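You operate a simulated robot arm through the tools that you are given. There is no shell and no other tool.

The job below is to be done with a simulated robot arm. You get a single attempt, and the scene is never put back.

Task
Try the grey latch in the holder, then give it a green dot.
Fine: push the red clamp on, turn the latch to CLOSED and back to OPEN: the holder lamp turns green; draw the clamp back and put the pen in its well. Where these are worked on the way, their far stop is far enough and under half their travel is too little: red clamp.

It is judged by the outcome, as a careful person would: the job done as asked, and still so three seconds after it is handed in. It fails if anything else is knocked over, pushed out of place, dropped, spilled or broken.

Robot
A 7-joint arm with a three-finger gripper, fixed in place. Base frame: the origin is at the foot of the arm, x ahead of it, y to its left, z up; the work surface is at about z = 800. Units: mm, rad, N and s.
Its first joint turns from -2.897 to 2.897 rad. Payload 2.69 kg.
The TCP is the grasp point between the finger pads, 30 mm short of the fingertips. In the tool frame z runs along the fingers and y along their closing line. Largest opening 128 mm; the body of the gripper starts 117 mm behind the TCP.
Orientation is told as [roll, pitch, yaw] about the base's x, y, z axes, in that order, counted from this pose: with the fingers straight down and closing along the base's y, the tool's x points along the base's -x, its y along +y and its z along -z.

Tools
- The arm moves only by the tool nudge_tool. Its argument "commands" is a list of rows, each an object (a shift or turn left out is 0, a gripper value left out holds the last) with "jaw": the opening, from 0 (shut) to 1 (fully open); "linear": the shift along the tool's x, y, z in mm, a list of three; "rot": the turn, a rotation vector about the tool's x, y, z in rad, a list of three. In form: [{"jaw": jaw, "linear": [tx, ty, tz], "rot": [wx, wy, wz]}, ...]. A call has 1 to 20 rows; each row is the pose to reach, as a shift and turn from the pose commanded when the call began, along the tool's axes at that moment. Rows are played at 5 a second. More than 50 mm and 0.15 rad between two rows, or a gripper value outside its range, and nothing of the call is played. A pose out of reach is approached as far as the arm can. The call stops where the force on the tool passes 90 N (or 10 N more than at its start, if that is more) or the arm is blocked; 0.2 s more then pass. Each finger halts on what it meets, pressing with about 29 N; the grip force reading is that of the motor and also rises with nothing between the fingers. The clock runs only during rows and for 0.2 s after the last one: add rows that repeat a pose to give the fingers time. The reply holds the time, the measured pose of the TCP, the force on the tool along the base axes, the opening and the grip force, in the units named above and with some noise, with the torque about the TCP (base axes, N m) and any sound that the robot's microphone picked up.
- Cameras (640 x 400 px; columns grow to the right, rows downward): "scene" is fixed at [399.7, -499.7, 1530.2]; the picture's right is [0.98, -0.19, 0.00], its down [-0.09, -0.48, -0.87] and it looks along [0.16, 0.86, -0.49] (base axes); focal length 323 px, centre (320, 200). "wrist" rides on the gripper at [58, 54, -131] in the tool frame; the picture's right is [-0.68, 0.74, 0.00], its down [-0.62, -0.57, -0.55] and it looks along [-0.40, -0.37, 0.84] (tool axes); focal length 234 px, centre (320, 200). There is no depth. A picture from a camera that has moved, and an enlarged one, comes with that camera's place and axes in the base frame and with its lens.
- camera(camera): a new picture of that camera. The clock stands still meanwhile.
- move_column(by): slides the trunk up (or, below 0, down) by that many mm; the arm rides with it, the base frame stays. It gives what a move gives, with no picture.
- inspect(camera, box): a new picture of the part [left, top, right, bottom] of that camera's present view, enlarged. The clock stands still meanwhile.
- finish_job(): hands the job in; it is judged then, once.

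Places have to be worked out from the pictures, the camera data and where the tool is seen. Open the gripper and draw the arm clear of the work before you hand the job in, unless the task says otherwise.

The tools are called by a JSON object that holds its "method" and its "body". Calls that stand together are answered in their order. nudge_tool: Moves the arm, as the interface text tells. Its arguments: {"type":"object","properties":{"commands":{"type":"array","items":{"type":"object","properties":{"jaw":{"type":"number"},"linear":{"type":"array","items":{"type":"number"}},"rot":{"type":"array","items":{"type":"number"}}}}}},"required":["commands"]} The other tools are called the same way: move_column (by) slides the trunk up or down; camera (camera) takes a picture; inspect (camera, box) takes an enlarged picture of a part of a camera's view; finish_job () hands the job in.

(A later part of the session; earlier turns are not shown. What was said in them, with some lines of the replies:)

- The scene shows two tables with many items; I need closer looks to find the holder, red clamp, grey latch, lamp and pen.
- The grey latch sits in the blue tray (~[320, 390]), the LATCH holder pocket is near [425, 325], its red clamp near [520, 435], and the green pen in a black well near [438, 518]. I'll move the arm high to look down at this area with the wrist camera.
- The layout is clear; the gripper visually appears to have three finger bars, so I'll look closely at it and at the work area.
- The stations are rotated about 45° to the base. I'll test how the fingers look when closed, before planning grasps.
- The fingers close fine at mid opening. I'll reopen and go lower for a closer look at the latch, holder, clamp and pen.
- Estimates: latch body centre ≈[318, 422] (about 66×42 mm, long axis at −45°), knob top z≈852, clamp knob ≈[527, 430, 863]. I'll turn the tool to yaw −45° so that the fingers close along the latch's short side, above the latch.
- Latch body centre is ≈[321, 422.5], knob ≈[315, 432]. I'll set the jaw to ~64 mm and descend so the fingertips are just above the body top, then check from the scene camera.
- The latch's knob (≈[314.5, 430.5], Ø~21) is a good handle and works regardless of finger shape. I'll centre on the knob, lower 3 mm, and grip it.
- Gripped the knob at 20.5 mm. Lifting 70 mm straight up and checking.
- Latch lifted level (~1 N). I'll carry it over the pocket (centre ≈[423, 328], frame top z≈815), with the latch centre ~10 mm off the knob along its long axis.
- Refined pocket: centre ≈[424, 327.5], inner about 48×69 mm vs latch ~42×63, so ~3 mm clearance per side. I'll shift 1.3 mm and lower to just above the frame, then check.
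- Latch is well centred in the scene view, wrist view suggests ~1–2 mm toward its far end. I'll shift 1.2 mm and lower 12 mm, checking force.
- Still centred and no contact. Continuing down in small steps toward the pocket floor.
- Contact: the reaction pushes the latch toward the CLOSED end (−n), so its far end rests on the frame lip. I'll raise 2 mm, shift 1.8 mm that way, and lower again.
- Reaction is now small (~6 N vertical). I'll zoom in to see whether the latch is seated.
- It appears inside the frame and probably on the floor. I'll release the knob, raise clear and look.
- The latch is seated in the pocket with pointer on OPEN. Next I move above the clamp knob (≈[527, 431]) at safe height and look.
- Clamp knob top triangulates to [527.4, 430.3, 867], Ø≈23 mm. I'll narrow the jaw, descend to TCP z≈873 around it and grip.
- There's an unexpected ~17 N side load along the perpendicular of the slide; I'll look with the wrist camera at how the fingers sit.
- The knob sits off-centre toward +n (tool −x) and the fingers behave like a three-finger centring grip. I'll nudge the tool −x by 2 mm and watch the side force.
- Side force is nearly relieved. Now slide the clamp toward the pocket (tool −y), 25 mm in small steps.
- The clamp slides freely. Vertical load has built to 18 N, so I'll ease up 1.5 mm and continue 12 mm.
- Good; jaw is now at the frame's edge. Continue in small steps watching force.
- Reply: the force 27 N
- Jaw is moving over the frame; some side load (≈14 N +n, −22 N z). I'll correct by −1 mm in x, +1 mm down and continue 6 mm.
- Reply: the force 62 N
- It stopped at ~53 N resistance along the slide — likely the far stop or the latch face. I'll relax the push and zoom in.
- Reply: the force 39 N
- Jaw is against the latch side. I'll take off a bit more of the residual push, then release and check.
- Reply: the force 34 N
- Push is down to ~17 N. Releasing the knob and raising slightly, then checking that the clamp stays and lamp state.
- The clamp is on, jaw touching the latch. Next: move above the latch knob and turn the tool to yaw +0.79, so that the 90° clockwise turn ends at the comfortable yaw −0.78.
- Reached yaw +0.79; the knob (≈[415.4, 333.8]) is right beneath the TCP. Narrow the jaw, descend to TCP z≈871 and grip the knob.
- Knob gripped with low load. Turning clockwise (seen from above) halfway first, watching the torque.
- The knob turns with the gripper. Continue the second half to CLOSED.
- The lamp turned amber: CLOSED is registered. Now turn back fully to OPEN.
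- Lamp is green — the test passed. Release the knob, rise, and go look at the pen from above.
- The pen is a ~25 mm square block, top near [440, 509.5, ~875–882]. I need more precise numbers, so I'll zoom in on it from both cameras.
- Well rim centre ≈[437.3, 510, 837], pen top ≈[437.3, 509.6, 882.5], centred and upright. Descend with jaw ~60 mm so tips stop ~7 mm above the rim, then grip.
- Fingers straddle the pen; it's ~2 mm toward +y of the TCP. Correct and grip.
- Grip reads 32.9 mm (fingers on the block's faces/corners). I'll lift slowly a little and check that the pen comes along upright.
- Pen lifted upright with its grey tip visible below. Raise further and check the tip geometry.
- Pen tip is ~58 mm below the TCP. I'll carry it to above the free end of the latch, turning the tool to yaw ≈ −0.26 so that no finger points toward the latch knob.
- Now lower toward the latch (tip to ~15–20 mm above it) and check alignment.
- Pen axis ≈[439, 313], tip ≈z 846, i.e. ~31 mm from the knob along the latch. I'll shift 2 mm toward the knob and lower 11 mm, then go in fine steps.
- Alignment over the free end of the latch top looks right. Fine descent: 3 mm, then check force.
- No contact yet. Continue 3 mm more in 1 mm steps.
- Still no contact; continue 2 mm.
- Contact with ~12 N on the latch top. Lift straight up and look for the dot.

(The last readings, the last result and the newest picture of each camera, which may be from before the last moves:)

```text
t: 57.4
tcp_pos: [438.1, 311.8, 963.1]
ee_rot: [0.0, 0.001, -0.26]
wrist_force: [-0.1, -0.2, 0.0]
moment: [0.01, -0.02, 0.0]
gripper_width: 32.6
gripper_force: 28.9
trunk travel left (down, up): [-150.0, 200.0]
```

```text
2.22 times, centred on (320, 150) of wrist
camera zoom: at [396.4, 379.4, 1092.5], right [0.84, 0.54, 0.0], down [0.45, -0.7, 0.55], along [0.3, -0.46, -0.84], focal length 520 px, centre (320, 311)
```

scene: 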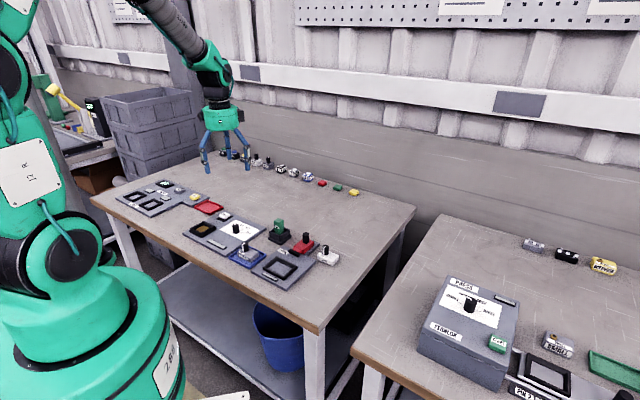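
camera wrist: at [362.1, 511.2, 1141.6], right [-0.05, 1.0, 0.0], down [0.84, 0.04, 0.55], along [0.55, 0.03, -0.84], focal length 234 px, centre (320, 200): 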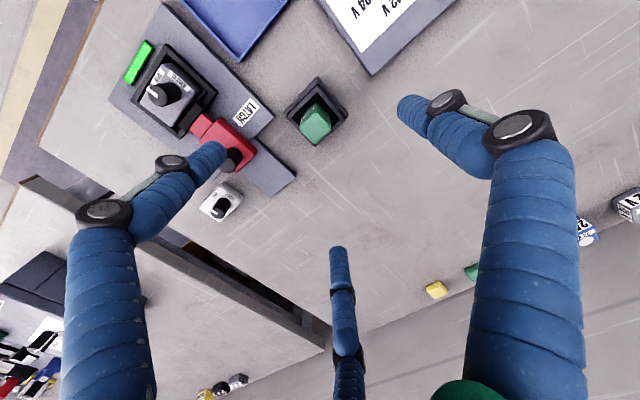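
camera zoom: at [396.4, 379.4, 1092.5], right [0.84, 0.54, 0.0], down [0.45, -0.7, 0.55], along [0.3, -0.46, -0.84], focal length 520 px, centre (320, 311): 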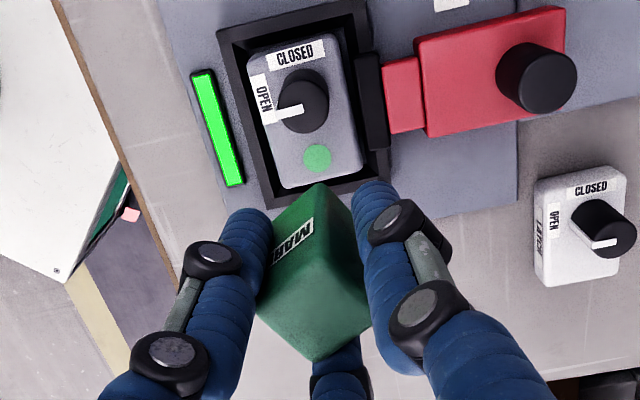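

A green dot is on the grey latch and the lamp is still green. Now retrace the path to bring the pen back above its well at the original yaw.

{"method": "nudge_tool", "body": {"commands": [{"linear": [6.8, 23.5, 0], "rot": [0, 0, -0.131]}, {"linear": [13.6, 47, 0], "rot": [0, 0, -0.262]}, {"linear": [20.4, 70.5, 0], "rot": [0, 0, -0.394]}, {"linear": [27.2, 94, 0], "rot": [0, 0, -0.525]}, {"linear": [34, 117.5, 0], "rot": [0, 0, -0.656]}, {"linear": [40.9, 141, 0], "rot": [0, 0, -0.788]}, {"linear": [47.7, 164.5, 0], "rot": [0, 0, -0.919]}, {"linear": [54.5, 187.9, 0], "rot": [0, 0, -1.05]}, {"linear": [54.5, 187.9, 0], "rot": [0, 0, -1.05]}]}}

{"method": "inspect", "body": {"camera": "scene", "box": [255, 180, 305, 240]}}

{"method": "inspect", "body": {"camera": "wrist", "box": [240, 80, 420, 240]}}

```text
t: 59.4
tcp_pos: [434.4, 509.3, 962.6]
ee_rot: [0.0, 0.0, 0.792]
wrist_force: [-0.2, -0.6, -1.1]
moment: [-0.03, -0.03, 0.0]
gripper_width: 32.6
gripper_force: 29.1
trunk travel left (down, up): [-150.0, 200.0]
```

```text
6.67 times, centred on (280, 210) of scene
camera zoom: at [399.7, -499.7, 1530.2], right [0.98, -0.19, 0.0], down [-0.09, -0.48, -0.87], along [0.16, 0.86, -0.49], focal length 2153 px, centre (587, 133)
```

zoom: 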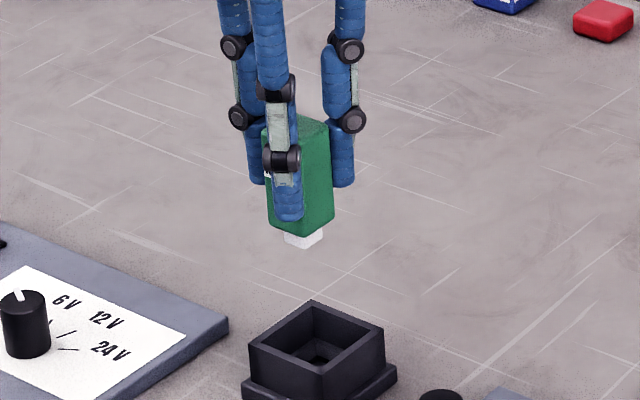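

```text
2.50 times, centred on (330, 160) of wrist
camera zoom: at [355.8, 505.3, 1091.9], right [-0.05, 1.0, 0.0], down [0.83, 0.04, 0.55], along [0.55, 0.03, -0.84], focal length 585 px, centre (295, 300)
```

zoom: 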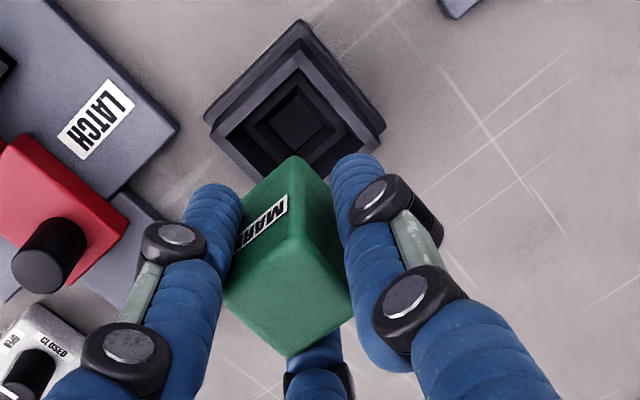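

Same alignment as at pickup. Lower 70 mm toward the well and check.

{"method": "nudge_tool", "body": {"commands": [{"linear": [0, 0, 20]}, {"linear": [0, 0, 45]}, {"linear": [0, 0, 62]}, {"linear": [0, 0, 70]}, {"linear": [0, 0, 70]}]}}

{"method": "inspect", "body": {"camera": "scene", "box": [260, 200, 300, 245]}}

{"method": "inspect", "body": {"camera": "wrist", "box": [240, 80, 420, 240]}}

```text
t: 60.6
tcp_pos: [435.6, 506.7, 891.0]
ee_rot: [0.0, -0.001, 0.79]
wrist_force: [-0.2, 0.3, -0.6]
moment: [-0.02, 0.02, -0.04]
gripper_width: 32.7
gripper_force: 28.9
trunk travel left (down, up): [-150.0, 200.0]
```

```text
8.89 times, centred on (280, 222) of scene
camera zoom: at [399.7, -499.7, 1530.2], right [0.98, -0.19, 0.0], down [-0.09, -0.48, -0.87], along [0.16, 0.86, -0.49], focal length 2870 px, centre (676, 0)
```

zoom: 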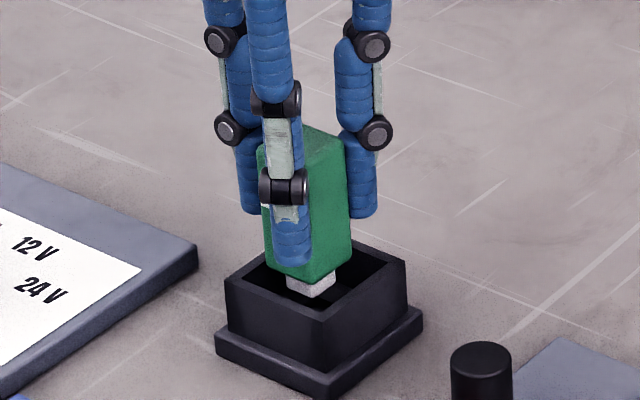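

```text
2.50 times, centred on (330, 160) of wrist
camera zoom: at [356.6, 504.2, 1021.3], right [-0.05, 1.0, 0.0], down [0.84, 0.04, 0.55], along [0.55, 0.03, -0.84], focal length 585 px, centre (295, 300)
```

zoom: 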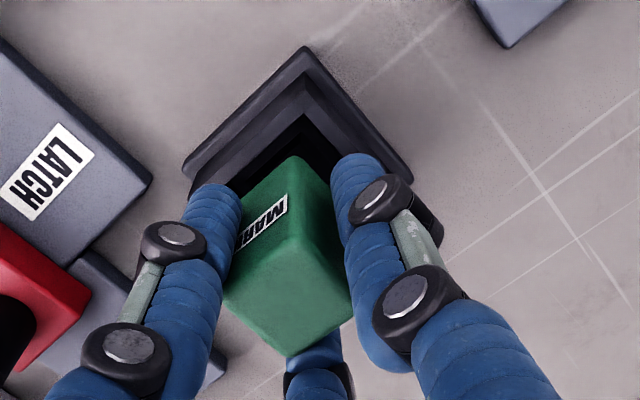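

Entering the well cleanly. Lower another 12 mm.

{"method": "nudge_tool", "body": {"commands": [{"linear": [0, 0, 4]}, {"linear": [0, 0, 8]}, {"linear": [0, 0, 12]}, {"linear": [0, 0, 12]}]}}

{"method": "inspect", "body": {"camera": "scene", "box": [260, 200, 300, 245]}}

```text
t: 61.6
tcp_pos: [435.2, 508.5, 880.7]
ee_rot: [-0.001, 0.001, 0.789]
wrist_force: [0.2, -0.2, -0.4]
moment: [0.01, 0.02, 0.01]
gripper_width: 32.6
gripper_force: 29.1
trunk travel left (down, up): [-150.0, 200.0]
```

```text
8.89 times, centred on (280, 222) of scene
camera zoom: at [399.7, -499.7, 1530.2], right [0.98, -0.19, 0.0], down [-0.09, -0.48, -0.87], along [0.16, 0.86, -0.49], focal length 2870 px, centre (676, 0)
```

zoom: 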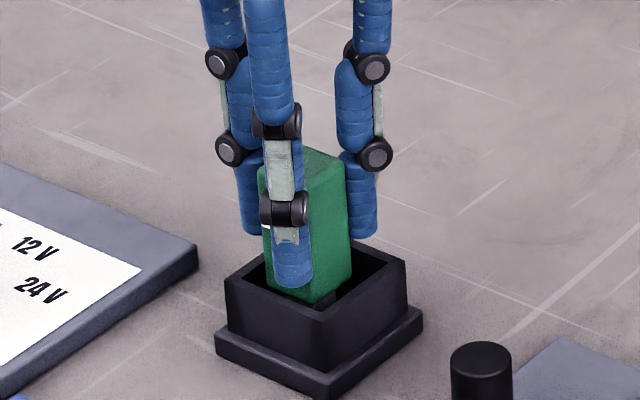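

Continue down 5 mm, then to contact.

{"method": "nudge_tool", "body": {"commands": [{"linear": [0, 0, 2]}, {"linear": [0, 0, 4]}, {"linear": [0, 0, 6]}, {"linear": [0, 0, 6]}]}}

```text
t: 62.6
tcp_pos: [435.5, 509.7, 875.4]
ee_rot: [0.001, -0.001, 0.79]
wrist_force: [0.7, 0.0, -0.7]
moment: [0.01, -0.06, 0.03]
gripper_width: 32.7
gripper_force: 29.3
trunk travel left (down, up): [-150.0, 200.0]
```

No contact yet; 2 mm more.

{"method": "nudge_tool", "body": {"commands": [{"linear": [0, 0, 1]}, {"linear": [0, 0, 2]}, {"linear": [0, 0, 2]}]}}

{"method": "inspect", "body": {"camera": "scene", "box": [260, 200, 300, 245]}}

```text
t: 63.4
tcp_pos: [435.1, 509.7, 873.5]
ee_rot: [-0.001, 0.0, 0.791]
wrist_force: [0.7, -0.2, -0.2]
moment: [0.04, -0.06, -0.02]
gripper_width: 32.4
gripper_force: 29.3
trunk travel left (down, up): [-150.0, 200.0]
```

```text
8.89 times, centred on (280, 222) of scene
camera zoom: at [399.7, -499.7, 1530.2], right [0.98, -0.19, 0.0], down [-0.09, -0.48, -0.87], along [0.16, 0.86, -0.49], focal length 2870 px, centre (676, 0)
```

zoom: 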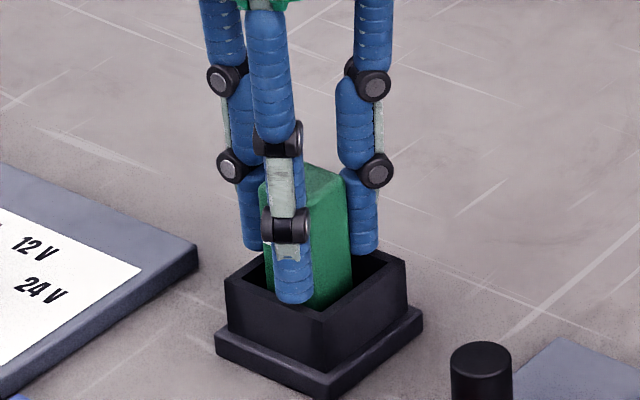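

Almost at the pickup height; 2 mm more to touch, then release if light contact.

{"method": "nudge_tool", "body": {"commands": [{"linear": [0, 0, 1]}, {"linear": [0, 0, 1.8]}, {"linear": [0, 0, 1.8]}]}}

```text
t: 64.2
tcp_pos: [434.9, 509.5, 872.2]
ee_rot: [0.0, -0.002, 0.79]
wrist_force: [-3.0, -0.5, 16.9]
moment: [-0.03, 0.23, -0.02]
gripper_width: 32.6
gripper_force: 29.0
trunk travel left (down, up): [-150.0, 200.0]
```

Contact at the same height as at pickup: the pen is seated. Release, rise clear.

{"method": "nudge_tool", "body": {"commands": [{"linear": [0, 0, -0.8]}, {"linear": [0, 0, -0.8], "jaw": 0.4}, {"linear": [0, 0, -0.8], "jaw": 0.5}, {"linear": [0, 0, -0.8], "jaw": 0.5}, {"linear": [0, 0, -20], "jaw": 0.5}, {"linear": [0, 0, -60], "jaw": 0.5}, {"linear": [0, 0, -100], "jaw": 0.8}, {"linear": [0, 0, -100], "jaw": 1.0}, {"linear": [0, 0, -100], "jaw": 1.0}]}}

{"method": "inspect", "body": {"camera": "scene", "box": [260, 210, 300, 250]}}

{"method": "inspect", "body": {"camera": "wrist", "box": [240, 60, 420, 220]}}

```text
t: 66.2
tcp_pos: [432.9, 509.6, 971.5]
ee_rot: [0.001, 0.0, 0.791]
wrist_force: [0.8, 0.0, 0.3]
moment: [0.01, 0.03, 0.02]
gripper_width: 127.9
gripper_force: 0.0
trunk travel left (down, up): [-150.0, 200.0]
```

```text
10.00 times, centred on (280, 230) of scene
camera zoom: at [399.7, -499.7, 1530.2], right [0.98, -0.19, 0.0], down [-0.09, -0.48, -0.87], along [0.16, 0.86, -0.49], focal length 3229 px, centre (720, -100)
```

zoom: 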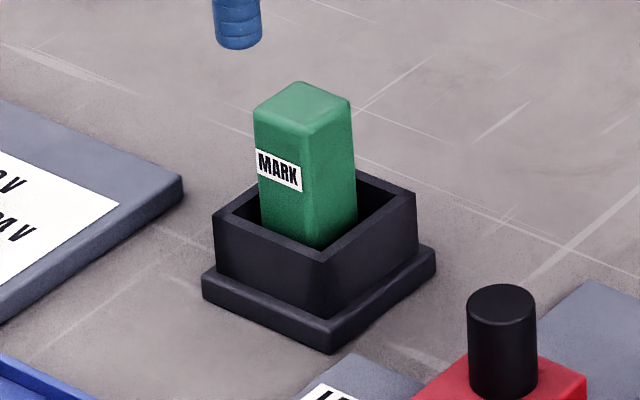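

```text
2.50 times, centred on (330, 140) of wrist
camera zoom: at [354.6, 506.7, 1100.4], right [-0.05, 1.0, 0.0], down [0.84, 0.04, 0.55], along [0.55, 0.03, -0.84], focal length 585 px, centre (295, 350)
```

zoom: 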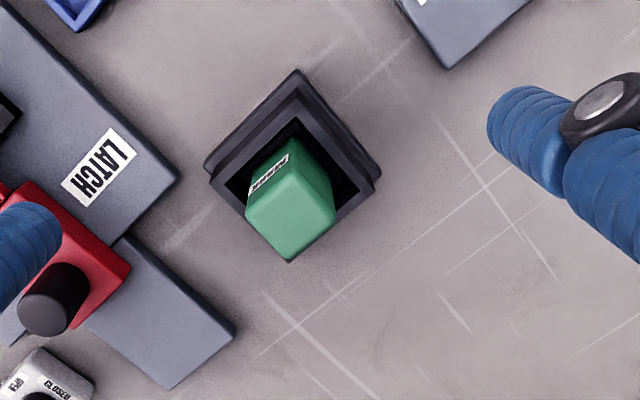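

Pen is back in its well, seated at the same height as before. Next move above the clamp knob (≈[494, 396]) and turn to yaw −0.78 to draw the clamp back.

{"method": "nudge_tool", "body": {"commands": [{"linear": [3.5, -11, 0], "rot": [0, 0, 0.143]}, {"linear": [7, -22, 0], "rot": [0, 0, 0.286]}, {"linear": [10.5, -33.5, 0], "rot": [0, 0, 0.428]}, {"linear": [14, -45, 0], "rot": [0, 0, 0.571]}, {"linear": [17.5, -56, 0], "rot": [0, 0, 0.714]}, {"linear": [21, -67, 0], "rot": [0, 0, 0.857]}, {"linear": [24.5, -78, 0], "rot": [0, 0, 1.0]}, {"linear": [28, -89.5, 0], "rot": [0, 0, 1.142]}, {"linear": [31.5, -101, 0], "rot": [0, 0, 1.285]}, {"linear": [35, -112, 0], "rot": [0, 0, 1.428]}, {"linear": [38.5, -123, 0], "rot": [0, 0, 1.571]}, {"linear": [38.5, -123, 0], "rot": [0, 0, 1.571]}]}}

{"method": "inspect", "body": {"camera": "wrist", "box": [220, 40, 420, 220]}}

```text
t: 68.8
tcp_pos: [496.0, 394.8, 970.2]
ee_rot: [-0.001, -0.001, -0.781]
wrist_force: [0.3, 0.3, -0.6]
moment: [0.0, -0.01, 0.03]
gripper_width: 127.8
gripper_force: 0.1
trunk travel left (down, up): [-150.0, 200.0]
```

```text
2.22 times, centred on (320, 130) of wrist
camera zoom: at [492.5, 475.1, 1100.0], right [1.0, 0.05, 0.0], down [0.04, -0.84, 0.55], along [0.03, -0.55, -0.84], focal length 520 px, centre (320, 356)
```

zoom: 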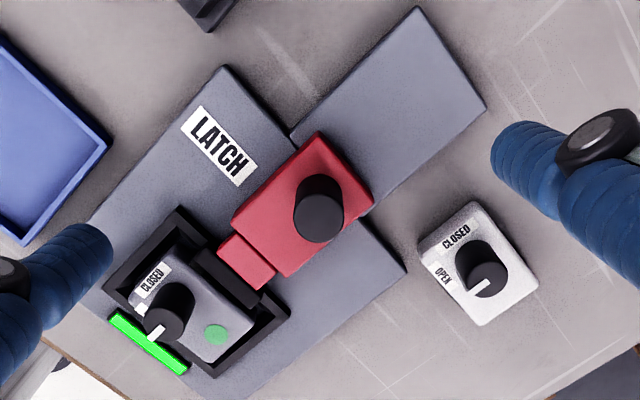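

Knob is ~2 mm from the TCP; correct, descend and grip it.

{"method": "nudge_tool", "body": {"commands": [{"jaw": 0.5, "linear": [1, 0.9, 0]}, {"linear": [1, 0.9, 40]}, {"linear": [1, 0.9, 75]}, {"linear": [1, 0.9, 92]}, {"linear": [1, 0.9, 96.5]}, {"linear": [1, 0.9, 96.5]}, {"linear": [1, 0.9, 96.5], "jaw": 0.0}, {"linear": [1, 0.9, 96.5]}, {"linear": [1, 0.9, 96.5]}]}}

{"method": "inspect", "body": {"camera": "wrist", "box": [240, 80, 420, 240]}}

```text
t: 70.8
tcp_pos: [494.8, 396.6, 875.2]
ee_rot: [0.0, -0.001, -0.78]
wrist_force: [0.5, 2.1, -3.1]
moment: [-0.05, -0.08, 0.16]
gripper_width: 23.2
gripper_force: 45.1
trunk travel left (down, up): [-150.0, 200.0]
```

```text
2.50 times, centred on (330, 160) of wrist
camera zoom: at [491.8, 475.4, 1004.3], right [1.0, 0.05, 0.0], down [0.04, -0.84, 0.55], along [0.03, -0.55, -0.84], focal length 585 px, centre (295, 300)
```

zoom: 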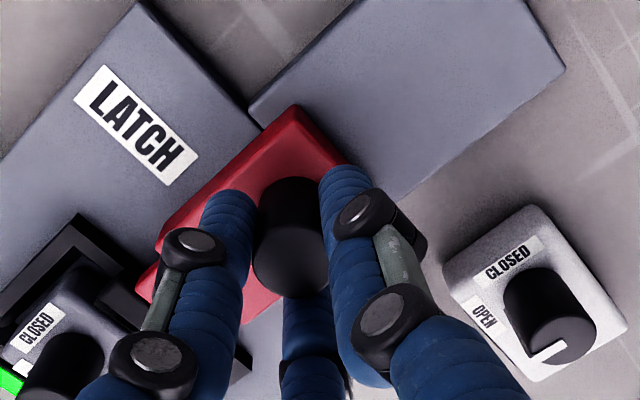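

Good low-load grip. Draw the clamp back along tool +y, 30 mm first.

{"method": "nudge_tool", "body": {"commands": [{"linear": [0, 4, 0]}, {"linear": [0, 8, 0]}, {"linear": [0, 13, 0]}, {"linear": [0, 18, 0]}, {"linear": [0, 24, 0]}, {"linear": [0, 30, 0]}, {"linear": [0, 30, 0]}]}}

{"method": "inspect", "body": {"camera": "scene", "box": [250, 210, 340, 290]}}

```text
t: 72.4
tcp_pos: [517.3, 417.4, 875.8]
ee_rot: [0.001, 0.0, -0.781]
wrist_force: [10.6, -9.4, 2.1]
moment: [-0.16, -0.34, 0.12]
gripper_width: 23.2
gripper_force: 45.1
trunk travel left (down, up): [-150.0, 200.0]
```

```text
5.00 times, centred on (295, 250) of scene
camera zoom: at [399.7, -499.7, 1530.2], right [0.98, -0.19, 0.0], down [-0.09, -0.48, -0.87], along [0.16, 0.86, -0.49], focal length 1614 px, centre (445, -50)
```

zoom: 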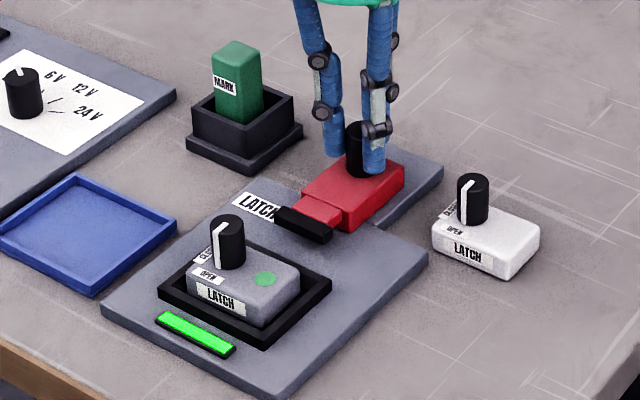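

The clamp moves back, lamp stays green. Correct the side load by −1.5 mm x and pull 13 mm more to its start position.

{"method": "nudge_tool", "body": {"commands": [{"linear": [-1.5, 0, 0]}, {"linear": [-1.5, 4, 0]}, {"linear": [-1.5, 8, 0]}, {"linear": [-1.5, 11, 0]}, {"linear": [-1.5, 13, 0]}, {"linear": [-1.5, 13, 0]}]}}

{"method": "inspect", "body": {"camera": "scene", "box": [250, 210, 340, 290]}}

```text
t: 73.8
tcp_pos: [527.5, 427.5, 874.4]
ee_rot: [0.0, 0.0, -0.78]
wrist_force: [-12.7, 15.3, 5.3]
moment: [0.47, 0.33, 0.0]
gripper_width: 23.1
gripper_force: 44.6
trunk travel left (down, up): [-150.0, 200.0]
```

```text
5.00 times, centred on (295, 250) of scene
camera zoom: at [399.7, -499.7, 1530.2], right [0.98, -0.19, 0.0], down [-0.09, -0.48, -0.87], along [0.16, 0.86, -0.49], focal length 1614 px, centre (445, -50)
```

zoom: 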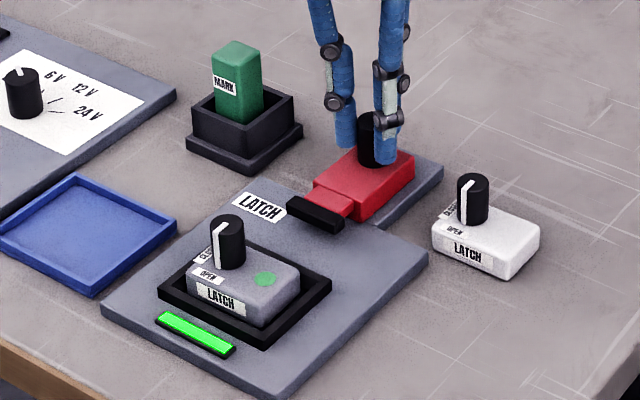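

The clamp is almost at its original spot. Relieve side load and pull 3 mm more to meet the back stop.

{"method": "nudge_tool", "body": {"commands": [{"linear": [1, 0, 0]}, {"linear": [1, 1.5, 0]}, {"linear": [1, 3, 0]}, {"linear": [1, 3, 0]}]}}

```text
t: 74.8
tcp_pos: [527.3, 427.1, 874.9]
ee_rot: [-0.001, 0.001, -0.78]
wrist_force: [-13.2, -3.1, 9.1]
moment: [-0.16, 0.46, 0.06]
gripper_width: 23.0
gripper_force: 45.1
trunk travel left (down, up): [-150.0, 200.0]
```

Now ~12 N resists further pulling and it no longer moves: the clamp is at its back stop. Relax, release, and lift clear.

{"method": "nudge_tool", "body": {"commands": [{"linear": [0, -1.2, 0]}, {"linear": [0, -1.2, 0], "jaw": 0.5}, {"linear": [0, -1.2, 0], "jaw": 0.5}, {"linear": [0, -1.2, -20], "jaw": 0.5}, {"linear": [0, -1.2, -60], "jaw": 0.5}, {"linear": [0, -1.2, -105], "jaw": 0.8}, {"linear": [0, -1.2, -150], "jaw": 1.0}, {"linear": [0, -1.2, -150], "jaw": 1.0}]}}

{"method": "camera", "body": {"camera": "scene"}}

{"method": "inspect", "body": {"camera": "scene", "box": [230, 200, 350, 295]}}

{"method": "camera", "body": {"camera": "wrist"}}

```text
t: 76.6
tcp_pos: [524.1, 429.1, 1024.4]
ee_rot: [0.001, 0.0, -0.78]
wrist_force: [-0.5, -0.6, 0.7]
moment: [-0.01, -0.05, 0.03]
gripper_width: 127.9
gripper_force: 0.1
trunk travel left (down, up): [-150.0, 200.0]
```

```text
taken
```

scene: 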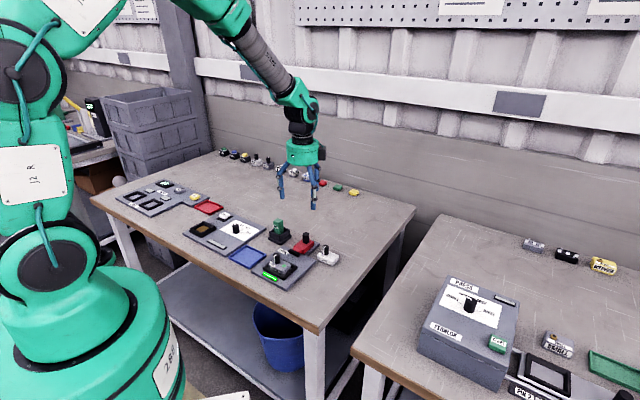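

```text
4.21 times, centred on (290, 248) of scene
camera zoom: at [399.7, -499.7, 1530.2], right [0.98, -0.19, 0.0], down [-0.09, -0.48, -0.87], along [0.16, 0.86, -0.49], focal length 1360 px, centre (446, 0)
```

zoom: 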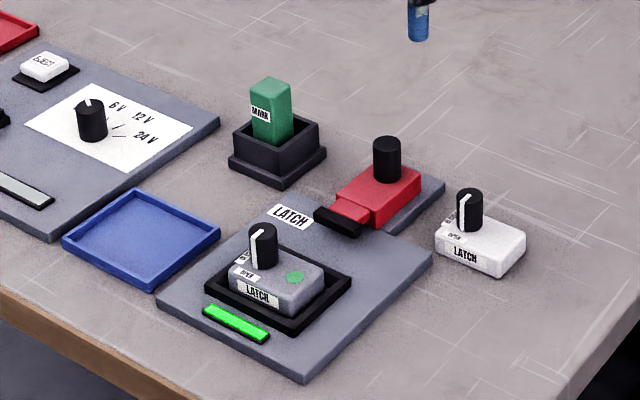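

```text
taken
camera wrist: at [520.9, 507.3, 1154.3], right [1.0, 0.05, 0.0], down [0.04, -0.84, 0.55], along [0.03, -0.55, -0.84], focal length 234 px, centre (320, 200)
```

wrist: 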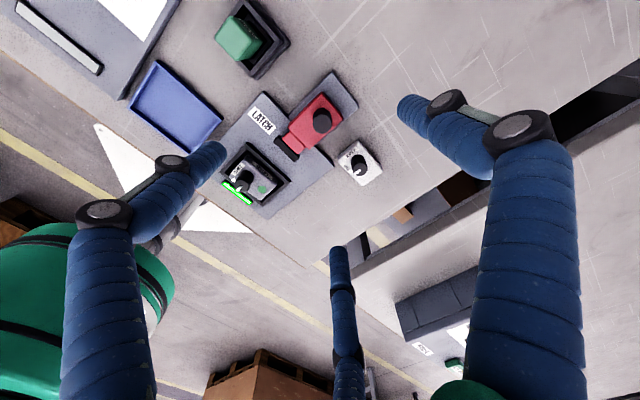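

Everything checks out: grey latch seated on OPEN with a green dot, lamp green, clamp at its back stop, pen upright in its well, gripper open and clear. Handing in.

{"method": "finish_job", "body": {}}

```text
The job is handed in.
```

The grey latch passed its test in the holder and now has a green dot. I've handed the job in; no verdict has come back.

- **Test:** I seated the latch in the pocket and pushed the red clamp on until it stopped against the latch. I then turned the latch to CLOSED, where the lamp went amber, and back to OPEN, where it went green. The lamp was still green at the end.
- **Dot:** The dot is on the free end of the latch's top face, clear of the knob and labels.
- **Clamp and pen:** The clamp is drawn back to its stop. The pen is upright in its well at its original height.
- **Latch position:** The latch is still in the holder pocket, since the task didn't ask for it to go back to the blue tray.
- **Surroundings:** The last pictures show nothing else moved. The gripper is open and well above the work.
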